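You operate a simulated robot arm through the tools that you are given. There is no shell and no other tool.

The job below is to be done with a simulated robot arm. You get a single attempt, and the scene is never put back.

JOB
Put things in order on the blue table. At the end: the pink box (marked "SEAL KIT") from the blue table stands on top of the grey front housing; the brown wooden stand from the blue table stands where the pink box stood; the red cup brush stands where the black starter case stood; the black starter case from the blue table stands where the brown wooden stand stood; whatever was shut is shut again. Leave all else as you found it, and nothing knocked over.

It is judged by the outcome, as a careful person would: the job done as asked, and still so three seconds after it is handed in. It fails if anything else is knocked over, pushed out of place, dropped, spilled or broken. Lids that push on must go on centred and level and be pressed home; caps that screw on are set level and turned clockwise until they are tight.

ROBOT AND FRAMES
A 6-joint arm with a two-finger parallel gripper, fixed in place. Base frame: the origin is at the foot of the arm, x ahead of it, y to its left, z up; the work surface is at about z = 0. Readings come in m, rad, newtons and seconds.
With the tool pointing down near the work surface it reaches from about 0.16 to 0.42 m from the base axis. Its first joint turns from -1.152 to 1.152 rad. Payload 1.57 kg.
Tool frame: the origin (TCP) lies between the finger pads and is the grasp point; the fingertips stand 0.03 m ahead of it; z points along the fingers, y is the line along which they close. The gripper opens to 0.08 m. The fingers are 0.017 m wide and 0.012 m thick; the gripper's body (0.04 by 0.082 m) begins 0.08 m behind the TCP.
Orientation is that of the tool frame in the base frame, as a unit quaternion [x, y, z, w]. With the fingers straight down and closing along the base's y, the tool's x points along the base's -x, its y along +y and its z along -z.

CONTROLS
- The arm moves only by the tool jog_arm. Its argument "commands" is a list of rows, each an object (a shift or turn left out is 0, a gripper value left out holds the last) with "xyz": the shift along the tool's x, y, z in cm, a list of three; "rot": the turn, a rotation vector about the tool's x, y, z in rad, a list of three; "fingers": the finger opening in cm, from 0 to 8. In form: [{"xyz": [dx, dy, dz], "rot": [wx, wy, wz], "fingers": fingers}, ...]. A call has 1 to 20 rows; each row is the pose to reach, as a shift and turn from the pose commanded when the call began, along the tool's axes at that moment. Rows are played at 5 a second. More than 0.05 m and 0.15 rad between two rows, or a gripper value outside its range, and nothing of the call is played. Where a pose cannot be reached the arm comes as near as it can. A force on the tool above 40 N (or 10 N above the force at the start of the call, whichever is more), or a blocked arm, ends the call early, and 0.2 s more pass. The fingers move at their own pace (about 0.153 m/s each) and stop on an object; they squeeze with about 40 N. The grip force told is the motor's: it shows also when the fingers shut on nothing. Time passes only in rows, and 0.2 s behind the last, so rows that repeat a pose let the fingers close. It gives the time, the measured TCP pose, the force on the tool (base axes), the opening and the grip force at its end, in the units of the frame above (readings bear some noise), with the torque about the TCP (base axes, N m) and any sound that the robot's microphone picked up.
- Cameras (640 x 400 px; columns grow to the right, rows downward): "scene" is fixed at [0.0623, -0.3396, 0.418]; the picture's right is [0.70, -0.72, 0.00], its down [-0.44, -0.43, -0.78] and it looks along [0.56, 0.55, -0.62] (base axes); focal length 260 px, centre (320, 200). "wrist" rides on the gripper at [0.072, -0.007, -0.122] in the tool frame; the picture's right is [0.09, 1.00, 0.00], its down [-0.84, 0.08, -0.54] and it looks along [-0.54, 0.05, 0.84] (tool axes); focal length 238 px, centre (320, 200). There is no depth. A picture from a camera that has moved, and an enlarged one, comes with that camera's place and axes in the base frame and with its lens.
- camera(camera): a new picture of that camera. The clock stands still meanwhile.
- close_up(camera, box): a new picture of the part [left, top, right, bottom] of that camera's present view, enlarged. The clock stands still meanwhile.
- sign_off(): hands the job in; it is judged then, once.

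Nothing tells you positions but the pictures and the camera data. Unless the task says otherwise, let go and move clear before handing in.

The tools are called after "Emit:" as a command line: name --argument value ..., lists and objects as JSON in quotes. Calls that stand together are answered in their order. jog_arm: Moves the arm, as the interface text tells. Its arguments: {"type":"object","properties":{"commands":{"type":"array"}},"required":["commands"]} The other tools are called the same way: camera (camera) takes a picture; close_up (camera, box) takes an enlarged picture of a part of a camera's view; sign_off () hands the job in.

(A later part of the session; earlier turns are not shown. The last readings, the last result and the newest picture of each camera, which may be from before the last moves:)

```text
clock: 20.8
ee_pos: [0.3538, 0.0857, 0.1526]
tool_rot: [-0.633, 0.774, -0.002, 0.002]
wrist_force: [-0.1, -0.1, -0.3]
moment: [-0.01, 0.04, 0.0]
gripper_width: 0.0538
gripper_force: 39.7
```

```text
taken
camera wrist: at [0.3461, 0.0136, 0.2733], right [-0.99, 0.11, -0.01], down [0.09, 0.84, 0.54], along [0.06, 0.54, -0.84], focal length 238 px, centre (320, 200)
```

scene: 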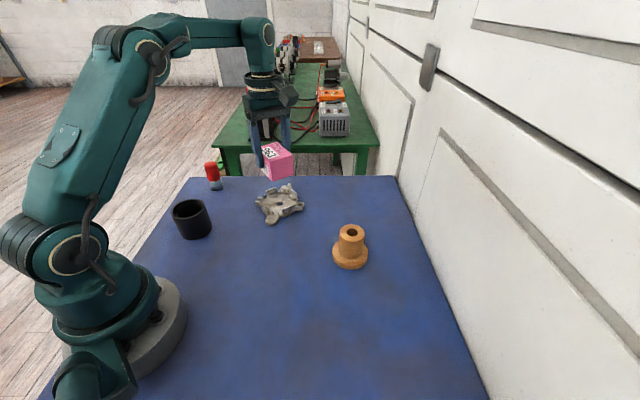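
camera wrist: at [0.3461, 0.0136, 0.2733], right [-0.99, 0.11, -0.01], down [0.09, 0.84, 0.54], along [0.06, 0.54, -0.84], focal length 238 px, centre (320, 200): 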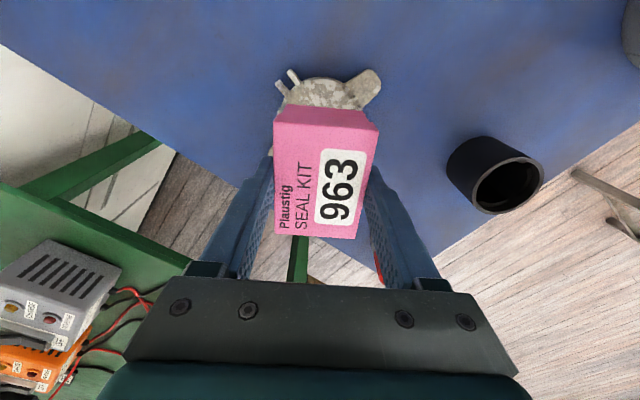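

The box is above the housing. I'll lower it by 5 cm, still well clear, and check alignment in both cameras.

Emit:
jog_arm --commands '[{"xyz": [0, 0, 2]}, {"xyz": [0, 0, 4]}, {"xyz": [0, 0, 5.2]}, {"xyz": [0, 0, 5.2]}]'

Emit:
close_up --camera "scene" --box '[235, 140, 331, 225]'

Emit:
close_up --camera "wrist" --box '[230, 40, 430, 240]'

```text
clock: 21.8
ee_pos: [0.3538, 0.087, 0.1004]
tool_rot: [-0.633, 0.774, -0.002, 0.002]
wrist_force: [0.0, -0.4, -0.7]
moment: [-0.04, 0.02, 0.02]
gripper_width: 0.054
gripper_force: 39.8
```

```text
4.71 times, centred on (283, 182) of scene
camera zoom: at [0.0623, -0.3396, 0.418], right [0.7, -0.72, 0.0], down [-0.44, -0.43, -0.78], along [0.56, 0.55, -0.62], focal length 1225 px, centre (494, 282)
```

zoom: 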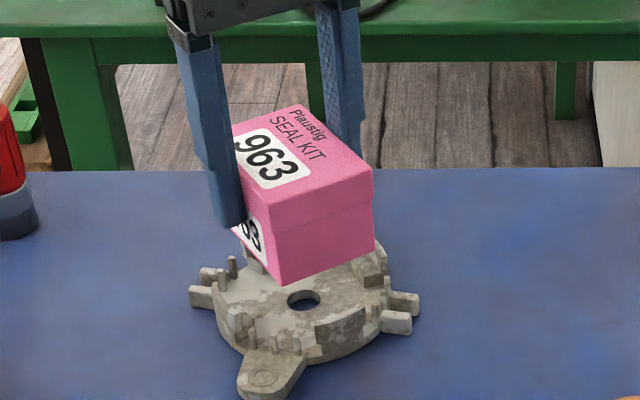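

```text
2.00 times, centred on (330, 140) of wrist
camera zoom: at [0.3465, 0.015, 0.2198], right [-0.99, 0.11, -0.01], down [0.09, 0.84, 0.54], along [0.06, 0.54, -0.84], focal length 477 px, centre (300, 320)
```

zoom: 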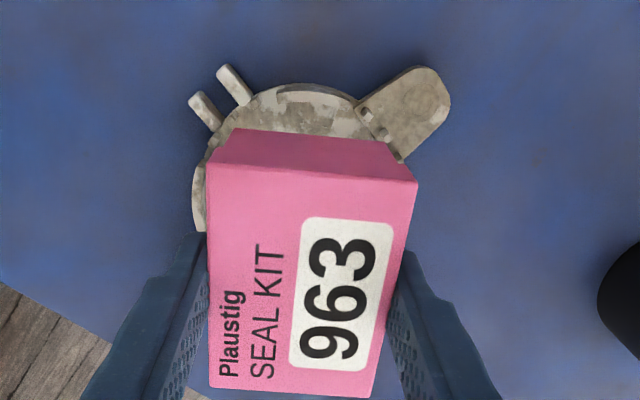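

Alignment looks within about 1.5 mm; I'll shift 1 mm along +y and lower to about 3 mm above the expected first possible contact.

Emit:
jog_arm --commands '[{"xyz": [-0.1, 0.03, 1.0]}, {"xyz": [-0.1, 0.03, 1.8]}, {"xyz": [-0.1, 0.03, 2.1]}, {"xyz": [-0.1, 0.03, 2.1]}]'

Emit:
close_up --camera "scene" --box '[235, 150, 331, 225]'

Emit:
close_up --camera "wrist" --box '[230, 40, 430, 240]'

```text
clock: 22.8
ee_pos: [0.3539, 0.0866, 0.0794]
tool_rot: [-0.632, 0.775, -0.002, 0.002]
wrist_force: [-0.7, 0.6, -0.7]
moment: [-0.01, -0.02, -0.03]
gripper_width: 0.0537
gripper_force: 39.7
```

```text
5.33 times, centred on (283, 188) of scene
camera zoom: at [0.0623, -0.3396, 0.418], right [0.7, -0.72, 0.0], down [-0.44, -0.43, -0.78], along [0.56, 0.55, -0.62], focal length 1389 px, centre (517, 267)
```

zoom: 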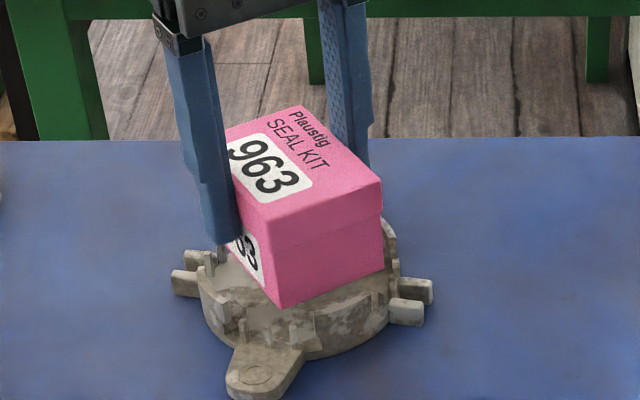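

```text
2.00 times, centred on (330, 140) of wrist
camera zoom: at [0.3458, 0.015, 0.1988], right [-0.99, 0.11, -0.01], down [0.09, 0.84, 0.54], along [0.06, 0.54, -0.84], focal length 477 px, centre (300, 320)
```

zoom: 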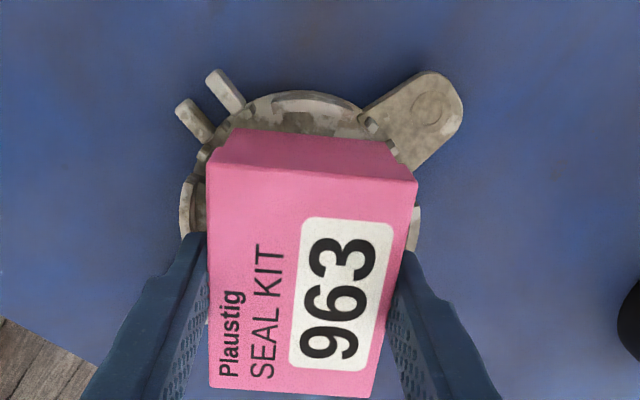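

The box is centred over the housing to within about 1.5 mm. I'll lower in small steps and watch the force.

Emit:
jog_arm --commands '[{"xyz": [0, 0, 0.2]}, {"xyz": [0, 0, 0.4]}, {"xyz": [0, 0, 0.4]}]'

```text
clock: 23.6
ee_pos: [0.3552, 0.0876, 0.0752]
tool_rot: [-0.633, 0.774, -0.003, 0.003]
wrist_force: [-1.9, -3.5, 9.1]
moment: [0.21, 0.26, 0.02]
gripper_width: 0.0536
gripper_force: 40.0
```

There is a light contact at box-bottom height of about 2.5 cm, apparently at one corner of the box (toward -x,+y). I'll look closely before going on.

Emit:
close_up --camera "scene" --box '[255, 175, 315, 215]'

Emit:
close_up --camera "scene" --box '[262, 180, 290, 200]'

Emit:
close_up --camera "wrist" --box '[230, 70, 410, 180]'

```text
10.00 times, centred on (285, 195) of scene
camera zoom: at [0.0623, -0.3396, 0.418], right [0.7, -0.72, 0.0], down [-0.44, -0.43, -0.78], along [0.56, 0.55, -0.62], focal length 2604 px, centre (670, 250)
```

zoom: 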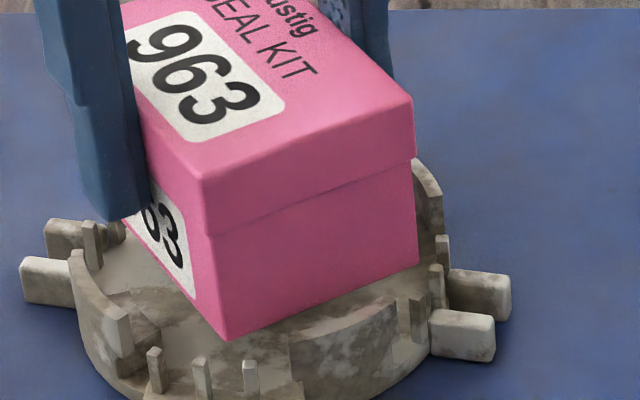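

```text
16.00 times, centred on (276, 190) of scene
camera zoom: at [0.0623, -0.3396, 0.418], right [0.7, -0.72, 0.0], down [-0.44, -0.43, -0.78], along [0.56, 0.55, -0.62], focal length 4166 px, centre (1024, 360)
```

zoom: 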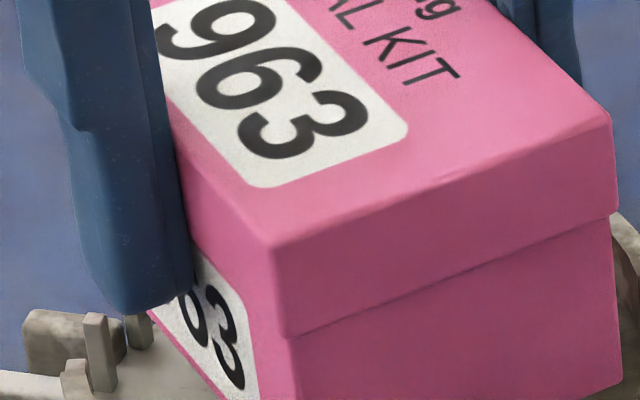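

```text
3.56 times, centred on (320, 125) of wrist
camera zoom: at [0.3457, 0.016, 0.1952], right [-0.99, 0.11, -0.01], down [0.09, 0.84, 0.54], along [0.06, 0.54, -0.84], focal length 848 px, centre (320, 467)
```

zoom: 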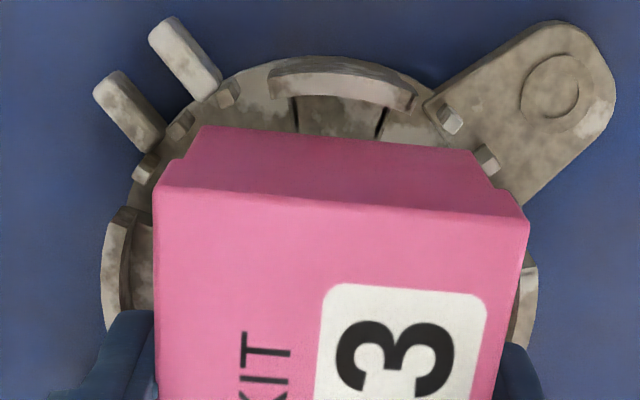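

The contact seems to come from the box being about 2 mm too far toward +y. I'll raise slightly, shift 2 mm back, and lower again to compare.

Emit:
jog_arm --commands '[{"xyz": [0, 0, -0.3]}, {"xyz": [0.2, 0, -0.3]}, {"xyz": [0.2, 0, -0.3]}]'

Emit:
jog_arm --commands '[{"xyz": [0, 0, 0.1]}, {"xyz": [0, 0, 0.2]}, {"xyz": [0, 0, 0.2]}]'

Emit:
jog_arm --commands '[{"xyz": [0, 0, 0.1]}, {"xyz": [0, 0, 0.1]}]'

```text
clock: 24.4
ee_pos: [0.3532, 0.0862, 0.0759]
tool_rot: [-0.633, 0.774, -0.002, 0.002]
wrist_force: [0.0, -0.2, -1.0]
moment: [0.01, -0.03, 0.02]
gripper_width: 0.054
gripper_force: 40.1
```

```text
clock: 25.2
ee_pos: [0.3541, 0.0847, 0.0748]
tool_rot: [-0.633, 0.774, -0.003, 0.002]
wrist_force: [-2.9, -5.6, 18.9]
moment: [0.33, 0.51, 0.21]
gripper_width: 0.0539
gripper_force: 40.1
```

```text
clock: 25.8
ee_pos: [0.3541, 0.0853, 0.0743]
tool_rot: [-0.632, 0.775, -0.003, 0.003]
wrist_force: [-3.7, -3.8, 39.0]
moment: [0.04, 0.68, 0.05]
gripper_width: 0.054
gripper_force: 40.3
```

The load is now shared over several points (the centre of pressure is near the middle), so the box is sitting on a broad support at about 2.5 cm. I'll ease the pressure and level out the slight tool tilt before letting go.

Emit:
jog_arm --commands '[{"xyz": [0, 0, -0.1], "rot": [-0.008, 0.0017, 0]}, {"xyz": [0, 0, -0.1], "rot": [-0.008, 0.0017, 0]}]'

Emit:
close_up --camera "scene" --box '[255, 175, 315, 215]'

Emit:
close_up --camera "wrist" --box '[230, 70, 410, 180]'

```text
clock: 26.4
ee_pos: [0.3537, 0.0865, 0.0738]
tool_rot: [-0.633, 0.774, -0.001, 0.001]
wrist_force: [4.8, -1.2, 12.8]
moment: [0.08, -0.6, -0.1]
gripper_width: 0.0539
gripper_force: 40.3
```

```text
10.00 times, centred on (285, 195) of scene
camera zoom: at [0.0623, -0.3396, 0.418], right [0.7, -0.72, 0.0], down [-0.44, -0.43, -0.78], along [0.56, 0.55, -0.62], focal length 2604 px, centre (670, 250)
```

zoom: 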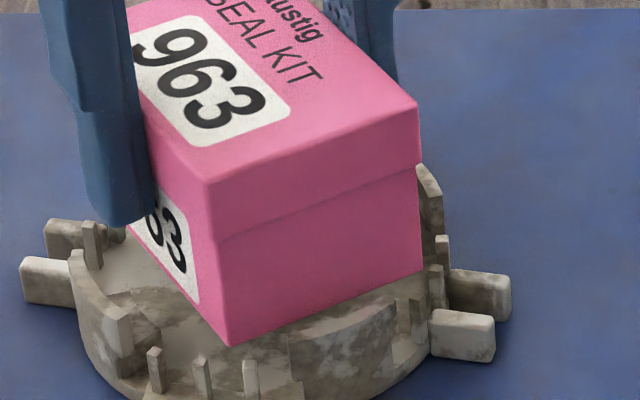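

```text
3.56 times, centred on (320, 125) of wrist
camera zoom: at [0.3463, 0.0138, 0.1943], right [-0.99, 0.11, 0.0], down [0.09, 0.83, 0.54], along [0.06, 0.54, -0.84], focal length 848 px, centre (320, 467)
```

zoom: 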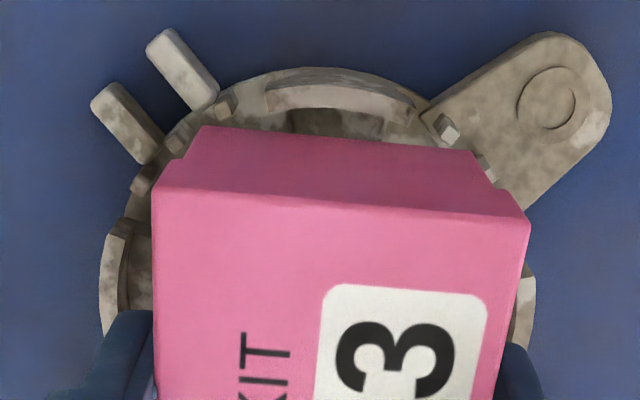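

With the tilt corrected, the pressure centre moved to the +x side, so both x sides are supported. I'll test the -y side too with a tiny tilt the other way.

Emit:
jog_arm --commands '[{"xyz": [0, 0, 0], "rot": [0.0017, -0.0065, 0]}, {"xyz": [0, 0, 0], "rot": [0.0017, -0.0065, 0]}]'

```text
clock: 27.0
ee_pos: [0.3521, 0.0855, 0.073]
tool_rot: [-0.633, 0.774, 0.002, 0.001]
wrist_force: [2.0, 0.4, 3.5]
moment: [-0.19, -0.2, 0.08]
gripper_width: 0.0537
gripper_force: 39.9
```

The close-ups show the box bottom level with the wall tops and clear of the pins, resting on broad support. I'll open the fingers gently now.

Emit:
jog_arm --commands '[{"xyz": [0, 0, 0], "fingers": 5.8}, {"xyz": [0, 0, 0], "fingers": 6.5}, {"xyz": [0, 0, 0], "fingers": 7.0}, {"xyz": [0, 0, 0], "fingers": 7.0}]'

Emit:
close_up --camera "scene" --box '[255, 165, 315, 215]'

Emit:
close_up --camera "wrist" --box '[220, 60, 420, 250]'

```text
clock: 28.0
ee_pos: [0.3523, 0.0847, 0.0744]
tool_rot: [-0.633, 0.774, 0.002, 0.002]
wrist_force: [0.4, 0.8, 0.3]
moment: [0.01, 0.03, -0.01]
gripper_width: 0.07
gripper_force: 0.0
```

```text
8.00 times, centred on (285, 190) of scene
camera zoom: at [0.0623, -0.3396, 0.418], right [0.7, -0.72, 0.0], down [-0.44, -0.43, -0.78], along [0.56, 0.55, -0.62], focal length 2083 px, centre (600, 280)
```

zoom: 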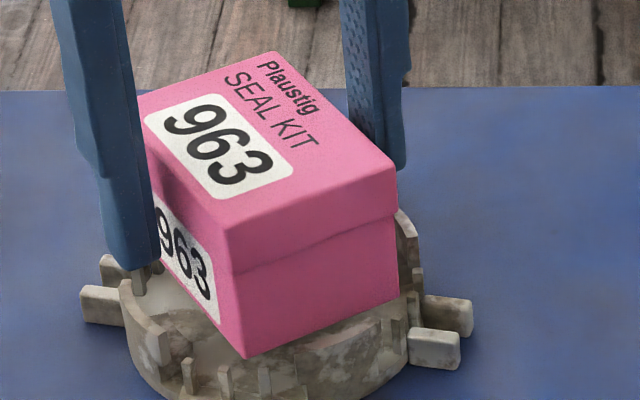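

```text
2.11 times, centred on (320, 155) of wrist
camera zoom: at [0.3458, 0.013, 0.1946], right [-0.99, 0.11, 0.0], down [0.09, 0.83, 0.55], along [0.06, 0.54, -0.84], focal length 502 px, centre (320, 295)
```

zoom: 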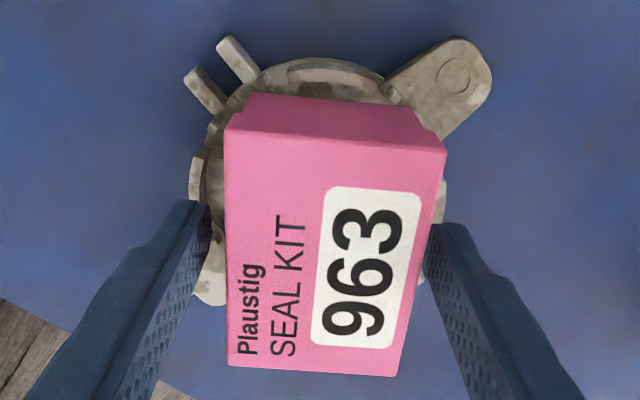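

The box stays on the housing, but it may have settled with a slight tilt. I'll check carefully before moving away.

Emit:
close_up --camera "scene" --box '[262, 170, 302, 195]'

Emit:
close_up --camera "scene" --box '[262, 190, 302, 215]'

Emit:
camera --camera "wrist"

```text
16.00 times, centred on (282, 182) of scene
camera zoom: at [0.0623, -0.3396, 0.418], right [0.7, -0.72, 0.0], down [-0.44, -0.43, -0.78], along [0.56, 0.55, -0.62], focal length 4166 px, centre (928, 480)
```

zoom: 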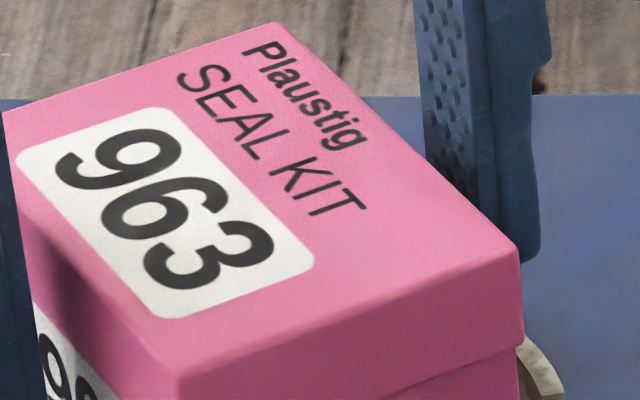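

```text
16.00 times, centred on (282, 202) of scene
camera zoom: at [0.0623, -0.3396, 0.418], right [0.7, -0.72, 0.0], down [-0.44, -0.43, -0.78], along [0.56, 0.55, -0.62], focal length 4166 px, centre (928, 160)
```

zoom: 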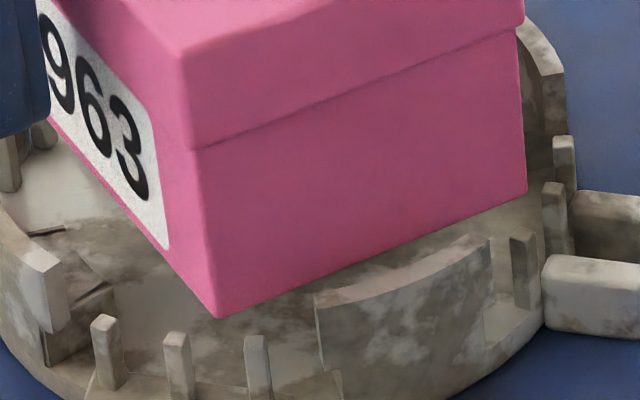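

```text
taken
camera wrist: at [0.3458, 0.013, 0.1946], right [-0.99, 0.11, 0.0], down [0.09, 0.83, 0.55], along [0.06, 0.54, -0.84], focal length 238 px, centre (320, 200)
```

wrist: 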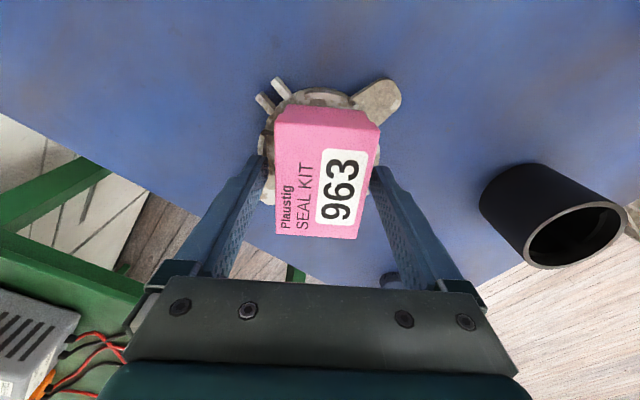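

The box is almost level (tilt about 1–2°) and resting on the housing. I'll rise straight up with the fingers open and check it again.

Emit:
jog_arm --commands '[{"xyz": [0, 0, 0], "fingers": 7.6}, {"xyz": [0, 0, -1.5], "fingers": 7.6}, {"xyz": [0, 0, -4], "fingers": 7.6}, {"xyz": [0, 0, -7], "fingers": 7.6}, {"xyz": [0, 0, -9], "fingers": 7.6}, {"xyz": [0, 0, -9], "fingers": 7.6}]'

Emit:
close_up --camera "scene" --box '[245, 160, 325, 220]'

Emit:
close_up --camera "wrist" --box '[240, 60, 400, 180]'

```text
clock: 29.4
ee_pos: [0.3543, 0.0835, 0.1625]
tool_rot: [-0.633, 0.774, 0.002, 0.003]
wrist_force: [0.4, -0.5, 1.4]
moment: [-0.03, 0.0, 0.01]
gripper_width: 0.0759
gripper_force: 0.1
```

```text
6.67 times, centred on (285, 190) of scene
camera zoom: at [0.0623, -0.3396, 0.418], right [0.7, -0.72, 0.0], down [-0.44, -0.43, -0.78], along [0.56, 0.55, -0.62], focal length 1736 px, centre (553, 267)
```

zoom: 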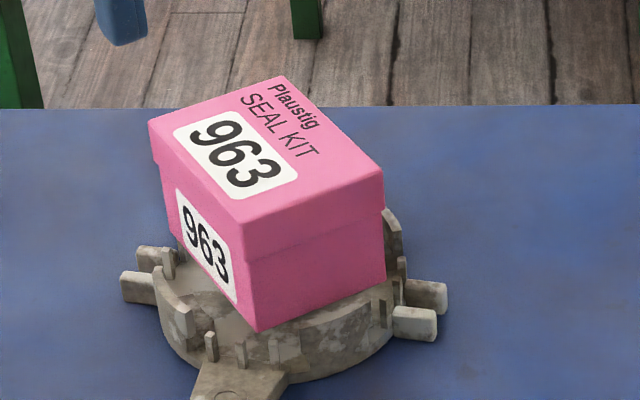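

```text
3.33 times, centred on (320, 120) of wrist
camera zoom: at [0.3466, 0.0116, 0.2818], right [-0.99, 0.11, 0.0], down [0.09, 0.83, 0.55], along [0.06, 0.54, -0.84], focal length 794 px, centre (320, 467)
```

zoom: 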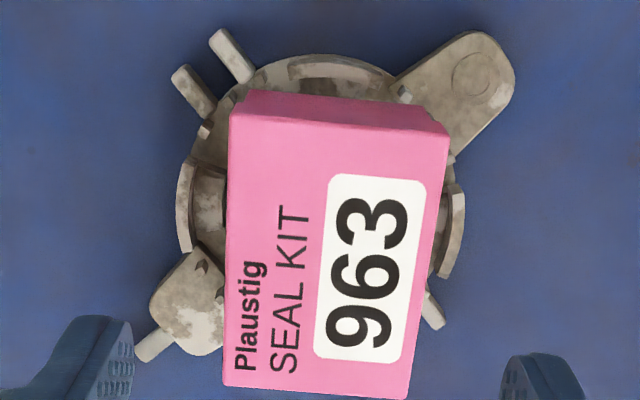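

The pink box now stands on the housing. Next I go for the wooden stand at (0.350,-0.142); first I trim out the small tool tilt, then travel and rotate back to yaw 0.

Emit:
jog_arm --commands '[{"xyz": [0, 0, 0], "rot": [-0.0007, 0.007, 0], "fingers": 8}, {"xyz": [0, 0, 0], "rot": [-0.0007, 0.007, 0], "fingers": 8}]'

Emit:
jog_arm --commands '[{"xyz": [2.22, -0.41, 0], "rot": [0, 0, 0.137]}, {"xyz": [4.45, -0.82, 0], "rot": [0, 0, 0.274]}, {"xyz": [6.67, -1.23, 0], "rot": [0, 0, 0.411]}, {"xyz": [8.9, -1.64, 0], "rot": [0, 0, 0.548]}, {"xyz": [11.1, -2.05, 0], "rot": [0, 0, 0.685]}, {"xyz": [13.3, -2.47, 0], "rot": [0, 0, 0.822]}, {"xyz": [15.6, -2.88, 0], "rot": [0, 0, 0.959]}, {"xyz": [17.8, -3.29, 0], "rot": [0, 0, 1.096]}, {"xyz": [20.0, -3.7, 0], "rot": [0, 0, 1.233]}, {"xyz": [22.2, -4.11, 0], "rot": [0, 0, 1.37]}, {"xyz": [22.2, -4.11, 0], "rot": [0, 0, 1.37]}]'

Emit:
close_up --camera "wrist" --box '[240, 60, 400, 180]'

Emit:
close_up --camera "scene" --box '[245, 160, 325, 220]'

```text
clock: 30.0
ee_pos: [0.3544, 0.0828, 0.1624]
tool_rot: [-0.633, 0.774, 0.0, 0.0]
wrist_force: [-1.1, 0.1, 0.4]
moment: [-0.02, 0.01, 0.0]
gripper_width: 0.0799
gripper_force: 0.1
```

```text
clock: 32.4
ee_pos: [0.3511, -0.1416, 0.1676]
tool_rot: [0.0, 1.0, -0.001, -0.001]
wrist_force: [0.4, 0.0, -0.4]
moment: [0.02, 0.0, -0.03]
gripper_width: 0.0799
gripper_force: 0.0
```

```text
3.33 times, centred on (320, 120) of wrist
camera zoom: at [0.2795, -0.1481, 0.2872], right [-0.09, 1.0, 0.0], down [0.84, 0.08, 0.54], along [0.54, 0.05, -0.84], focal length 794 px, centre (320, 467)
```

zoom: 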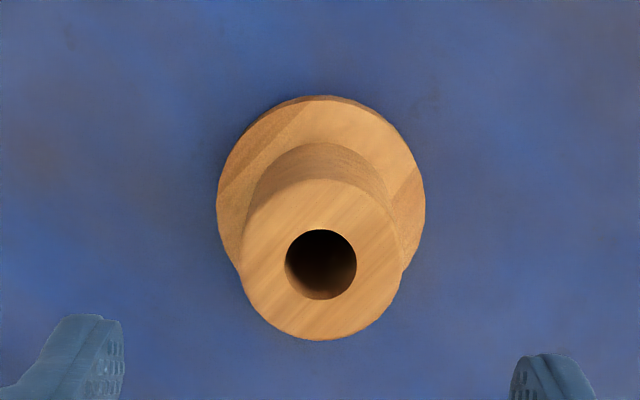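

```text
6.67 times, centred on (285, 190) of scene
camera zoom: at [0.0623, -0.3396, 0.418], right [0.7, -0.72, 0.0], down [-0.44, -0.43, -0.78], along [0.56, 0.55, -0.62], focal length 1736 px, centre (553, 267)
```

zoom: 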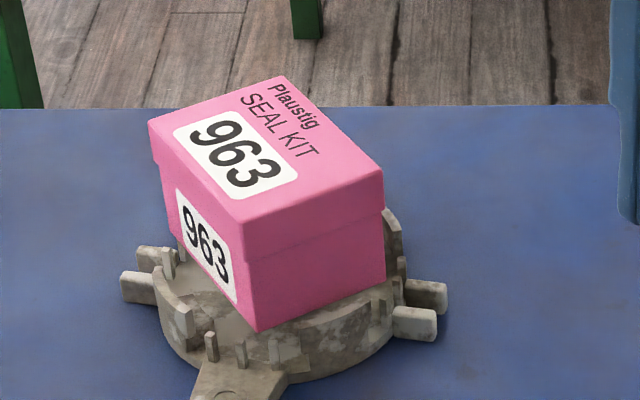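

The box is unchanged on the housing, and the gripper is centred over the wooden stand. I'll lower to grip its stem above the flange.

Emit:
jog_arm --commands '[{"xyz": [0, 0, 4], "fingers": 8}, {"xyz": [0, 0, 8], "fingers": 8}, {"xyz": [0, 0, 10], "fingers": 8}, {"xyz": [0, 0, 11.2], "fingers": 8}, {"xyz": [0, 0, 11.2], "fingers": 8}, {"xyz": [0, 0, 11.2], "fingers": 0}, {"xyz": [0, 0, 11.2], "fingers": 0}, {"xyz": [0, 0, 11.2], "fingers": 0}, {"xyz": [0, 0, 11.2], "fingers": 0}]'

Emit:
close_up --camera "scene" --box '[310, 190, 400, 280]'

```text
clock: 34.4
ee_pos: [0.3478, -0.1408, 0.0511]
tool_rot: [0.0, 1.0, -0.001, -0.001]
wrist_force: [-0.3, -0.5, -0.1]
moment: [-0.01, 0.01, 0.05]
gripper_width: 0.0471
gripper_force: 39.9
```

```text
4.44 times, centred on (355, 235) of scene
camera zoom: at [0.0623, -0.3396, 0.418], right [0.7, -0.72, 0.0], down [-0.45, -0.43, -0.78], along [0.56, 0.55, -0.62], focal length 1157 px, centre (164, 44)
```

zoom: 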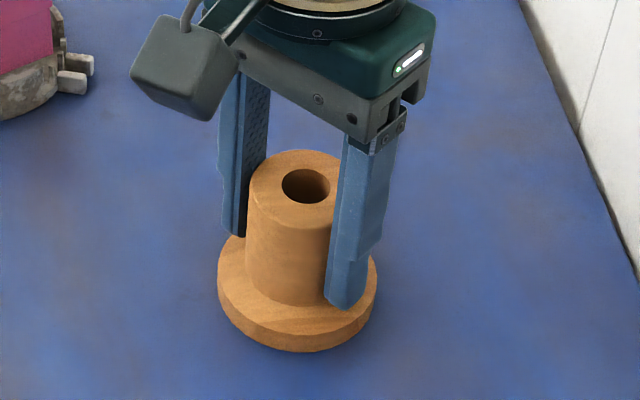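

The stem is gripped. I'll note the camera height for reference, then lift it straight up.

Emit:
close_up --camera "wrist" --box '[220, 60, 420, 240]'

Emit:
jog_arm --commands '[{"xyz": [0, 0, -1]}, {"xyz": [0, 0, -3]}, {"xyz": [0, 0, -6]}, {"xyz": [0, 0, -9]}, {"xyz": [0, 0, -9]}]'

Emit:
camera --camera "wrist"

Emit:
camera --camera "scene"

```text
2.22 times, centred on (320, 150) of wrist
camera zoom: at [0.2766, -0.1468, 0.1728], right [-0.09, 1.0, 0.0], down [0.84, 0.08, 0.54], along [0.54, 0.05, -0.84], focal length 530 px, centre (320, 311)
```

zoom: 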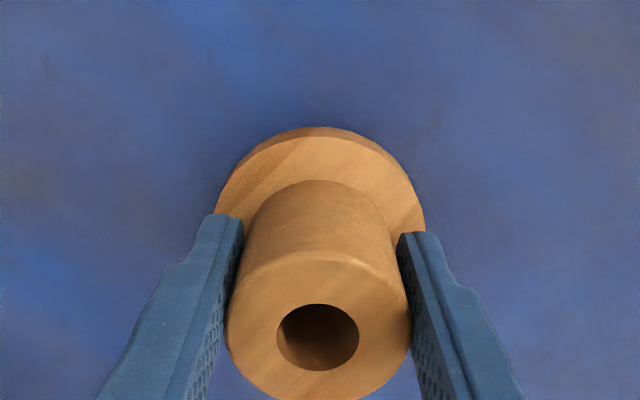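

```text
clock: 35.6
ee_pos: [0.3478, -0.1426, 0.1444]
tool_rot: [0.0, 1.0, -0.001, -0.001]
wrist_force: [0.1, 0.0, -2.0]
moment: [0.01, 0.03, -0.03]
gripper_width: 0.0468
gripper_force: 39.8
```

```text
taken
camera wrist: at [0.2765, -0.1498, 0.2642], right [-0.09, 1.0, 0.0], down [0.84, 0.08, 0.54], along [0.54, 0.05, -0.84], focal length 238 px, centre (320, 200)
```

wrist: 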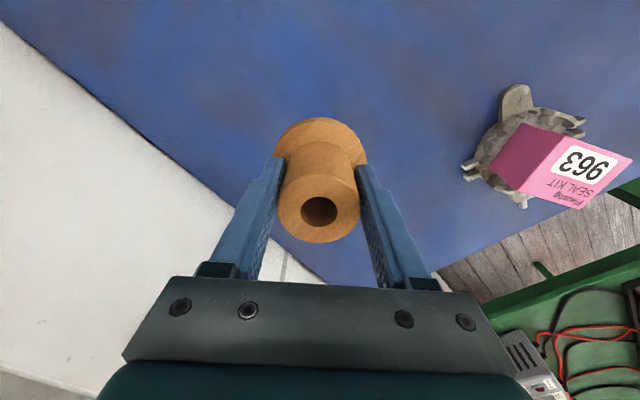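

```text
taken
```

scene: 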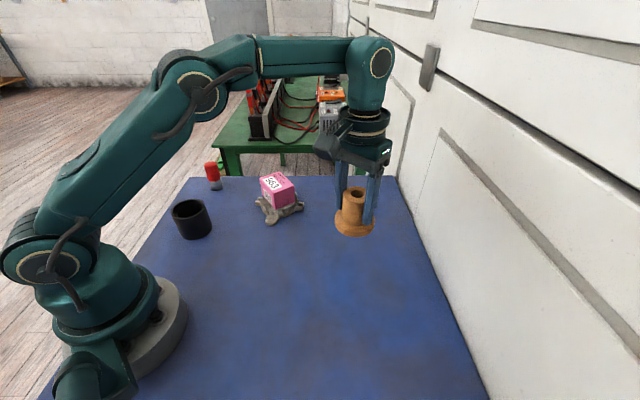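

The stand is lifted cleanly. I'll carry it to the pink box's old spot at (0.255,-0.269) and stop a few centimetres above the table to verify.

Emit:
jog_arm --commands '[{"xyz": [1.87, -2.53, 0]}, {"xyz": [3.74, -5.07, 0]}, {"xyz": [5.61, -7.6, 0]}, {"xyz": [7.48, -10.1, 0]}, {"xyz": [9.35, -12.67, 0]}, {"xyz": [9.35, -12.67, 3]}, {"xyz": [9.35, -12.67, 6]}, {"xyz": [9.35, -12.67, 7.5]}, {"xyz": [9.35, -12.67, 7.5]}]'

Emit:
camera --camera "wrist"

Emit:
close_up --camera "scene" --box '[310, 230, 450, 370]'

```text
clock: 37.6
ee_pos: [0.2538, -0.2693, 0.0652]
tool_rot: [0.0, 1.0, -0.001, 0.0]
wrist_force: [0.1, -0.4, -1.3]
moment: [0.0, 0.02, 0.01]
gripper_width: 0.0469
gripper_force: 40.4
```

```text
taken
camera wrist: at [0.1824, -0.2752, 0.1853], right [-0.09, 1.0, 0.0], down [0.84, 0.08, 0.54], along [0.54, 0.05, -0.84], focal length 238 px, centre (320, 200)
```

wrist: 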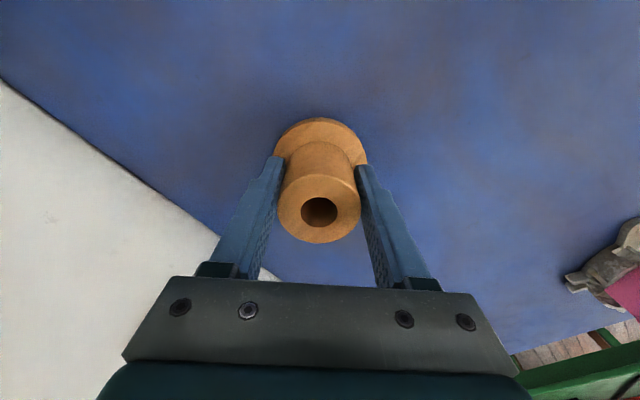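

```text
2.86 times, centred on (380, 300) of scene
camera zoom: at [0.0623, -0.3396, 0.418], right [0.7, -0.72, 0.0], down [-0.45, -0.43, -0.78], along [0.56, 0.55, -0.62], focal length 744 px, centre (149, -86)
```

zoom: 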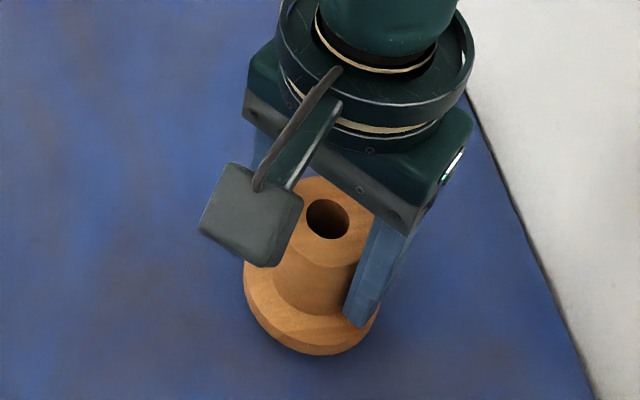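

The stand is within about 1 mm of the target spot. I'll lower it gently to the table.

Emit:
jog_arm --commands '[{"xyz": [-0.1, 0, 0.6]}, {"xyz": [-0.1, 0, 1.0]}, {"xyz": [-0.1, 0, 1.2]}, {"xyz": [-0.1, 0, 1.2]}]'

```text
clock: 38.6
ee_pos: [0.2577, -0.2678, 0.0556]
tool_rot: [0.0, 1.0, -0.001, -0.001]
wrist_force: [-0.4, 0.2, -1.8]
moment: [0.01, -0.01, -0.02]
gripper_width: 0.0469
gripper_force: 39.8
```

No contact yet; I'll continue down in 1–2 mm steps.

Emit:
jog_arm --commands '[{"xyz": [0, 0, 0.15]}, {"xyz": [0, 0, 0.15]}]'

Emit:
jog_arm --commands '[{"xyz": [0, 0, 0.1]}, {"xyz": [0, 0, 0.1]}]'

```text
clock: 39.2
ee_pos: [0.2564, -0.2674, 0.0538]
tool_rot: [0.0, 1.0, -0.001, -0.001]
wrist_force: [-0.3, -0.2, -1.7]
moment: [-0.01, 0.01, 0.01]
gripper_width: 0.0466
gripper_force: 40.1
```

```text
clock: 39.8
ee_pos: [0.2569, -0.2685, 0.0536]
tool_rot: [0.0, 1.0, -0.001, 0.0]
wrist_force: [0.2, 0.0, -2.2]
moment: [0.02, 0.02, 0.04]
gripper_width: 0.0467
gripper_force: 40.8
```

Still hanging freely (about 2 N weight). Continuing down gently.

Emit:
jog_arm --commands '[{"xyz": [0, 0, 0.1]}, {"xyz": [0, 0, 0.1]}]'

Emit:
jog_arm --commands '[{"xyz": [0, 0, 0.1]}, {"xyz": [0, 0, 0.1]}]'

Emit:
close_up --camera "wrist" --box '[220, 60, 420, 240]'

Emit:
close_up --camera "scene" --box '[330, 270, 420, 360]'

```text
clock: 40.4
ee_pos: [0.2573, -0.2693, 0.0533]
tool_rot: [0.0, 1.0, -0.001, -0.001]
wrist_force: [0.3, -0.3, -1.7]
moment: [0.02, -0.02, 0.03]
gripper_width: 0.0468
gripper_force: 40.1
```

```text
clock: 41.0
ee_pos: [0.257, -0.2683, 0.0509]
tool_rot: [0.0, 1.0, 0.0, 0.0]
wrist_force: [1.1, 4.2, 11.3]
moment: [0.54, 0.12, -0.11]
gripper_width: 0.0469
gripper_force: 39.8
```

```text
2.22 times, centred on (320, 150) of wrist
camera zoom: at [0.1856, -0.2743, 0.1725], right [-0.09, 1.0, 0.0], down [0.84, 0.08, 0.54], along [0.54, 0.05, -0.84], focal length 530 px, centre (320, 311)
```

zoom: 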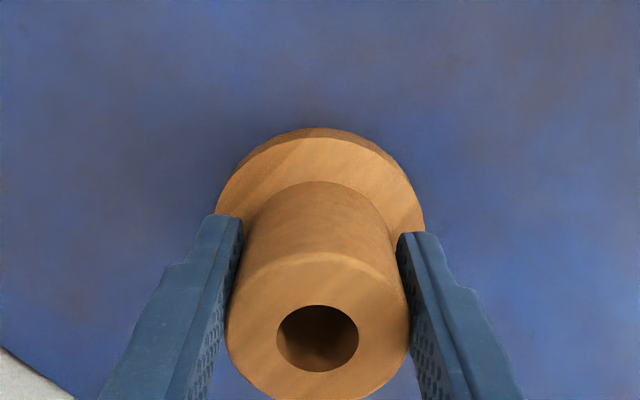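

```text
4.44 times, centred on (375, 315) of scene
camera zoom: at [0.0623, -0.3396, 0.418], right [0.7, -0.72, 0.0], down [-0.44, -0.43, -0.78], along [0.56, 0.55, -0.62], focal length 1157 px, centre (76, -311)
```

zoom: 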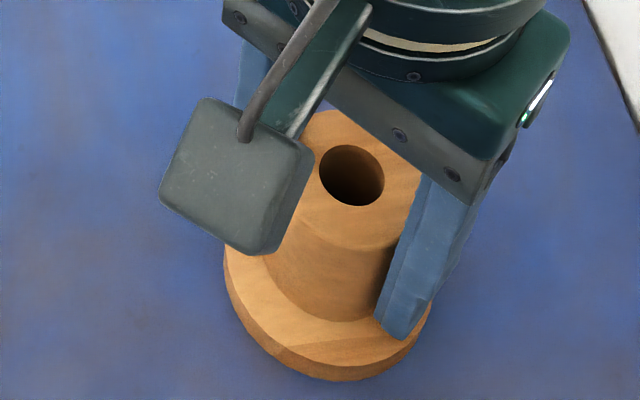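

The stand touched down but is about 4 mm too far in +x compared with the pink box's footprint. I'll lift a few millimetres, correct, and set it down again.

Emit:
jog_arm --commands '[{"xyz": [0, 0, -0.3]}, {"xyz": [0, 0, -0.5]}, {"xyz": [0.4, -0.1, -0.5]}, {"xyz": [0.4, -0.1, -0.5]}]'

Emit:
close_up --camera "scene" --box '[330, 270, 420, 360]'

```text
clock: 42.0
ee_pos: [0.2516, -0.2695, 0.0569]
tool_rot: [0.0, 1.0, -0.001, 0.0]
wrist_force: [0.0, 0.0, -2.2]
moment: [0.02, 0.0, 0.0]
gripper_width: 0.0467
gripper_force: 39.3
```

```text
4.44 times, centred on (375, 315) of scene
camera zoom: at [0.0623, -0.3396, 0.418], right [0.7, -0.72, 0.0], down [-0.44, -0.43, -0.78], along [0.56, 0.55, -0.62], focal length 1157 px, centre (76, -311)
```

zoom: 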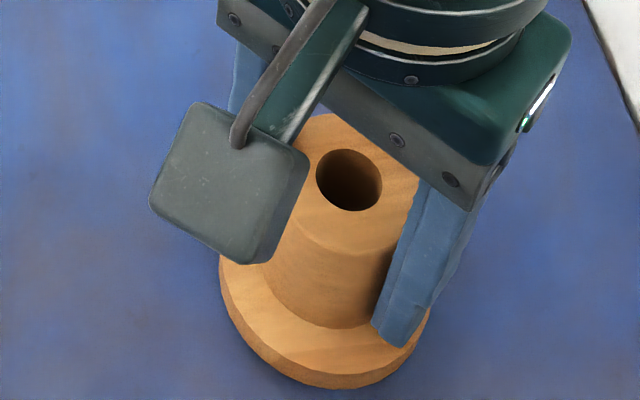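

Now the stand is aligned with the old footprint to within 1–2 mm. Lowering to the table.

Emit:
jog_arm --commands '[{"xyz": [0, 0, 0.2]}, {"xyz": [0, 0, 0.4]}, {"xyz": [0, 0, 0.4]}]'

Emit:
jog_arm --commands '[{"xyz": [0, 0, 0.1]}, {"xyz": [0, 0, 0.1]}]'

```text
clock: 42.8
ee_pos: [0.2516, -0.2674, 0.0535]
tool_rot: [-0.001, 1.0, 0.0, -0.001]
wrist_force: [-0.4, 0.3, -2.2]
moment: [-0.01, 0.02, 0.0]
gripper_width: 0.0468
gripper_force: 40.6
```

```text
clock: 43.4
ee_pos: [0.2528, -0.2677, 0.0514]
tool_rot: [0.0, 1.0, -0.001, -0.001]
wrist_force: [0.8, -0.7, -0.9]
moment: [-0.04, 0.04, 0.02]
gripper_width: 0.0467
gripper_force: 40.1
```

Contact is just beginning (weight is being taken up). I'll go another half millimetre and then release.

Emit:
jog_arm --commands '[{"xyz": [0, 0, 0.05]}, {"xyz": [0, 0, 0.05]}]'

Emit:
jog_arm --commands '[{"xyz": [0, 0, 0], "fingers": 5.2}, {"xyz": [0, 0, 0], "fingers": 6.5}, {"xyz": [0, 0, 0], "fingers": 7.8}, {"xyz": [0, 0, 0], "fingers": 7.8}]'

Emit:
camera --camera "wrist"

Emit:
close_up --camera "scene" --box '[330, 270, 420, 360]'

```text
clock: 44.0
ee_pos: [0.2523, -0.2683, 0.0528]
tool_rot: [0.0, 1.0, -0.001, -0.001]
wrist_force: [0.4, -1.0, -1.9]
moment: [-0.01, 0.01, -0.01]
gripper_width: 0.0466
gripper_force: 39.4
```

```text
clock: 45.0
ee_pos: [0.2525, -0.2696, 0.0517]
tool_rot: [0.0, 1.0, -0.001, -0.002]
wrist_force: [0.5, -0.4, 0.6]
moment: [0.05, -0.02, -0.04]
gripper_width: 0.0779
gripper_force: 0.1
```

```text
taken
camera wrist: at [0.181, -0.2754, 0.1727], right [-0.09, 1.0, 0.0], down [0.84, 0.08, 0.54], along [0.54, 0.05, -0.84], focal length 238 px, centre (320, 200)
```

wrist: 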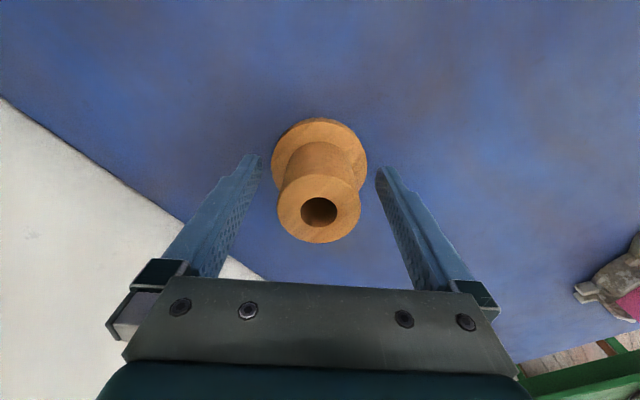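

```text
4.44 times, centred on (375, 315) of scene
camera zoom: at [0.0623, -0.3396, 0.418], right [0.7, -0.72, 0.0], down [-0.44, -0.43, -0.78], along [0.56, 0.55, -0.62], focal length 1157 px, centre (76, -311)
```

zoom: 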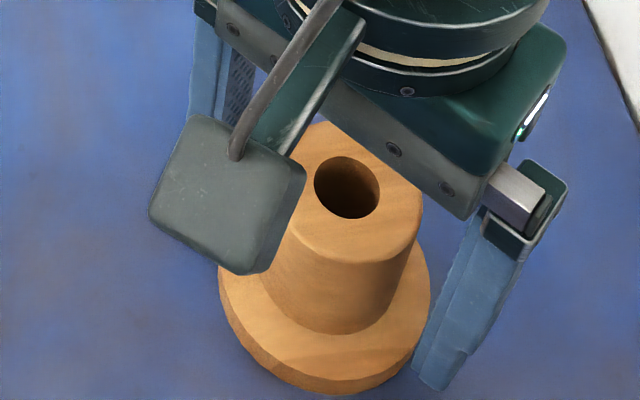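

The wooden stand is released and upright on the pink box's old spot. I'll rise and travel to the black case.

Emit:
jog_arm --commands '[{"xyz": [0, 0, -2], "fingers": 8}, {"xyz": [0, 0, -5]}, {"xyz": [0, 0, -8]}, {"xyz": [0, 0, -11]}, {"xyz": [0.9, 4.6, -11]}, {"xyz": [1.8, 9.2, -11]}, {"xyz": [2.7, 13.8, -11]}, {"xyz": [3.6, 18.4, -11]}, {"xyz": [4.5, 23.0, -11]}, {"xyz": [5.4, 27.6, -11]}, {"xyz": [6.3, 32.2, -11]}, {"xyz": [7.2, 36.8, -11]}, {"xyz": [8.3, 42.2, -11]}, {"xyz": [8.3, 42.2, -11]}]'

Emit:
close_up --camera "wrist" --box '[240, 60, 400, 180]'

Emit:
camera --camera "scene"

```text
refused: row 13 steps farther than a row can; nothing moved
```

```text
3.33 times, centred on (320, 120) of wrist
camera zoom: at [0.181, -0.2754, 0.1727], right [-0.09, 1.0, 0.0], down [0.84, 0.08, 0.54], along [0.54, 0.05, -0.84], focal length 794 px, centre (320, 467)
```

zoom: 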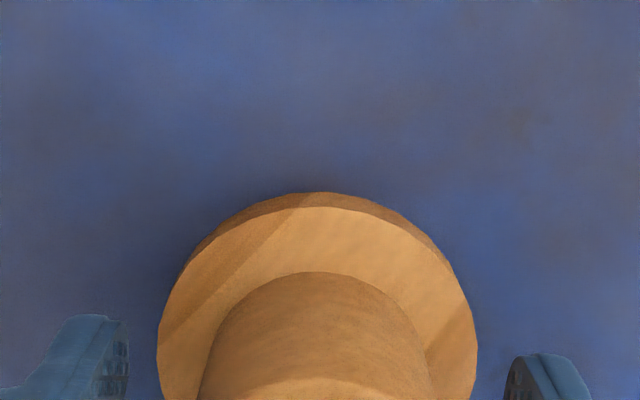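

```text
taken
```

scene: 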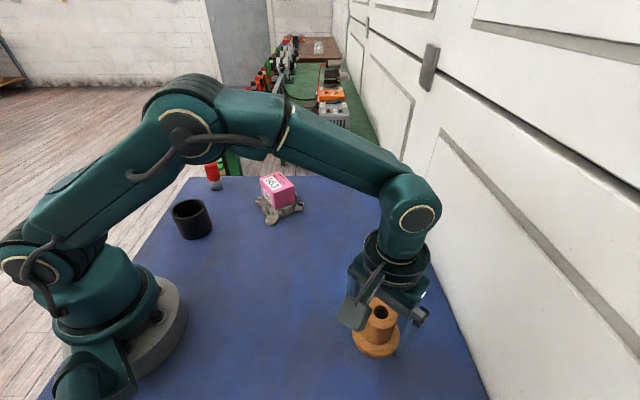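

One step was too long, so nothing moved. I'll repeat with an extra row.

Emit:
jog_arm --commands '[{"xyz": [0, 0, -2], "fingers": 8}, {"xyz": [0, 0, -5]}, {"xyz": [0, 0, -8]}, {"xyz": [0, 0, -11]}, {"xyz": [0.8, 4.2, -11]}, {"xyz": [1.7, 8.4, -11]}, {"xyz": [2.5, 12.6, -11]}, {"xyz": [3.3, 16.8, -11]}, {"xyz": [4.1, 21.0, -11]}, {"xyz": [5.0, 25.2, -11]}, {"xyz": [5.8, 29.4, -11]}, {"xyz": [6.6, 33.6, -11]}, {"xyz": [7.4, 37.9, -11]}, {"xyz": [8.3, 42.2, -11]}, {"xyz": [8.3, 42.2, -11]}]'

Emit:
close_up --camera "wrist" --box '[240, 60, 400, 180]'

Emit:
camera --camera "scene"

```text
clock: 48.2
ee_pos: [0.168, 0.1504, 0.1616]
tool_rot: [-0.001, 1.0, -0.002, -0.001]
wrist_force: [0.2, 0.4, 0.5]
moment: [0.0, 0.02, -0.05]
gripper_width: 0.0799
gripper_force: 0.2
```

```text
3.33 times, centred on (320, 120) of wrist
camera zoom: at [0.0965, 0.1444, 0.2816], right [-0.09, 1.0, 0.0], down [0.84, 0.08, 0.54], along [0.54, 0.05, -0.84], focal length 794 px, centre (320, 467)
```

zoom: 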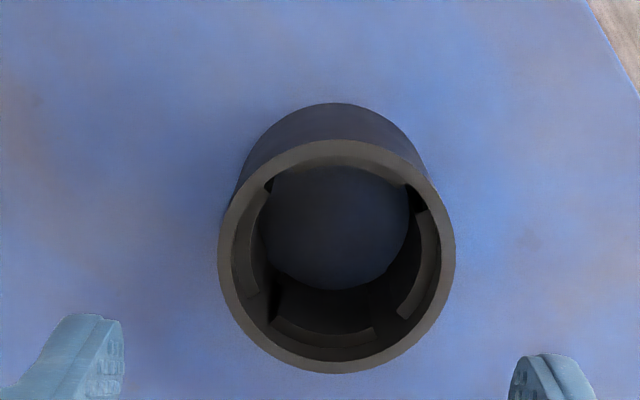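

```text
taken
```

scene: 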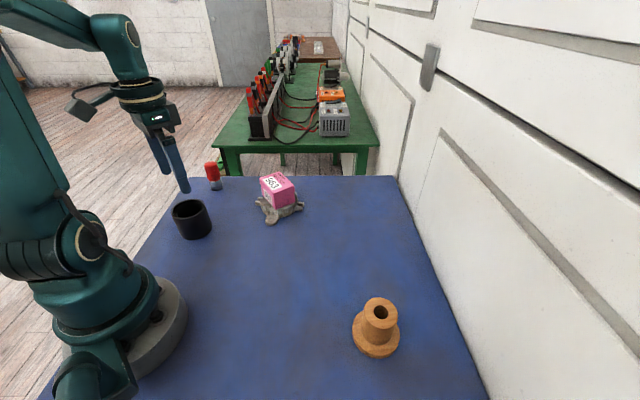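

The wooden stand is fine in its new place. The case's centre is about 2 mm and 4 mm off the gripper's axis; I'll correct that and lower to just above the rim to check.

Emit:
jog_arm --commands '[{"xyz": [0.2, 0.41, 0]}, {"xyz": [0.2, 0.41, 3]}, {"xyz": [0.2, 0.41, 5.5]}, {"xyz": [0.2, 0.41, 5.5]}]'

Emit:
camera --camera "wrist"

Emit:
close_up --camera "scene" --box '[130, 160, 250, 250]'

```text
clock: 49.2
ee_pos: [0.1665, 0.1574, 0.1056]
tool_rot: [0.0, 1.0, -0.001, -0.001]
wrist_force: [1.4, -0.2, -0.6]
moment: [-0.02, 0.03, 0.03]
gripper_width: 0.0802
gripper_force: 0.0
```

```text
taken
camera wrist: at [0.0954, 0.1512, 0.2263], right [-0.09, 1.0, 0.0], down [0.84, 0.08, 0.54], along [0.54, 0.05, -0.84], focal length 238 px, centre (320, 200)
```

wrist: 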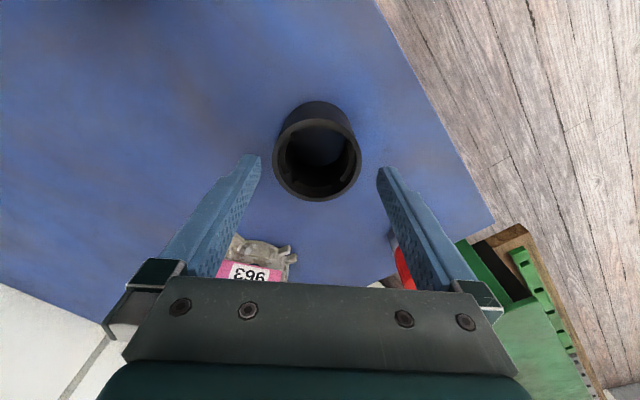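

```text
4.44 times, centred on (190, 205) of scene
camera zoom: at [0.0623, -0.3396, 0.418], right [0.7, -0.72, 0.0], down [-0.44, -0.43, -0.78], along [0.56, 0.55, -0.62], focal length 1157 px, centre (898, 178)
```

zoom: 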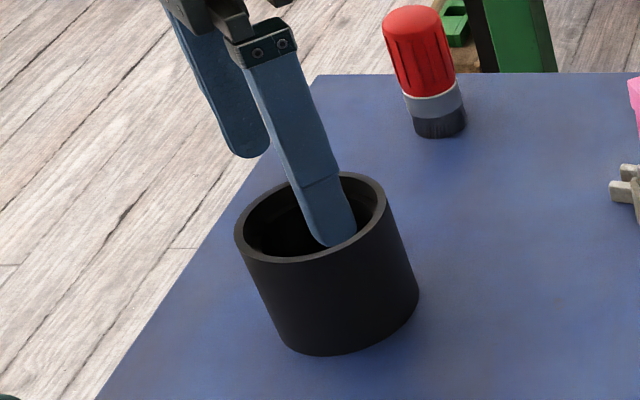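

Now the case is about 3 mm off to the other side. I'll correct and re-check in a zoomed view.

Emit:
jog_arm --commands '[{"xyz": [0.15, -0.3, 0]}, {"xyz": [0.15, -0.3, 0]}]'

Emit:
close_up --camera "wrist" --box '[220, 80, 420, 220]'

```text
clock: 49.8
ee_pos: [0.1662, 0.1549, 0.1071]
tool_rot: [0.0, 1.0, -0.001, -0.001]
wrist_force: [-0.7, -0.5, 0.3]
moment: [-0.02, 0.01, 0.0]
gripper_width: 0.0801
gripper_force: 0.1
```

```text
2.86 times, centred on (320, 150) of wrist
camera zoom: at [0.0946, 0.1479, 0.227], right [-0.09, 1.0, 0.0], down [0.84, 0.08, 0.54], along [0.54, 0.05, -0.84], focal length 681 px, centre (320, 343)
```

zoom: 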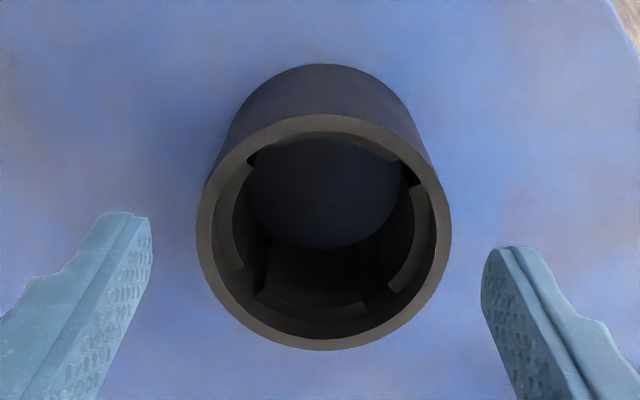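

The case is now centred between the fingers. I'll lower around it and close.

Emit:
jog_arm --commands '[{"xyz": [0.1, 0.05, 2], "fingers": 8}, {"xyz": [0.1, 0.05, 4], "fingers": 8}, {"xyz": [0.1, 0.05, 6], "fingers": 8}, {"xyz": [0.1, 0.05, 6], "fingers": 8}]'

Emit:
close_up --camera "wrist" --box '[200, 80, 440, 280]'

Emit:
close_up --camera "scene" --box '[130, 160, 250, 250]'

```text
clock: 50.8
ee_pos: [0.1662, 0.1543, 0.0458]
tool_rot: [0.0, 1.0, -0.001, -0.001]
wrist_force: [-0.2, -0.7, -0.8]
moment: [-0.02, 0.0, -0.01]
gripper_width: 0.08
gripper_force: 0.1
```

```text
2.00 times, centred on (320, 180) of wrist
camera zoom: at [0.0934, 0.1484, 0.1665], right [-0.09, 1.0, 0.0], down [0.84, 0.08, 0.54], along [0.54, 0.05, -0.84], focal length 477 px, centre (320, 240)
```

zoom: 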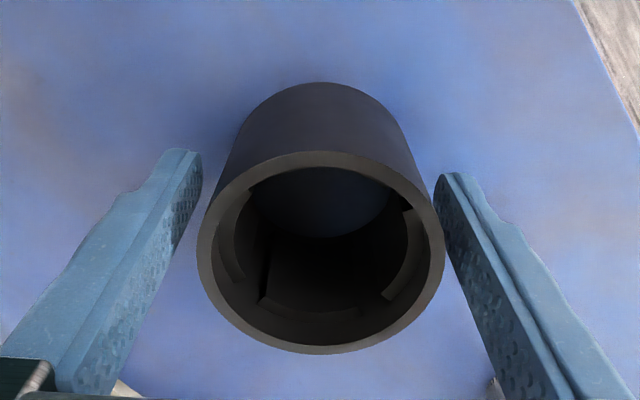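

```text
4.44 times, centred on (190, 205) of scene
camera zoom: at [0.0623, -0.3396, 0.418], right [0.7, -0.72, 0.0], down [-0.44, -0.43, -0.78], along [0.56, 0.55, -0.62], focal length 1157 px, centre (898, 178)
```

zoom: 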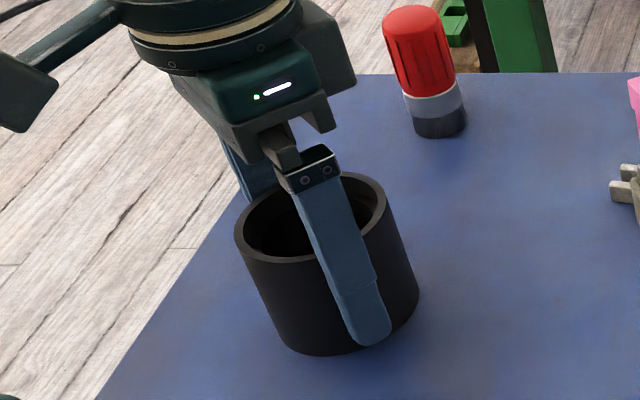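

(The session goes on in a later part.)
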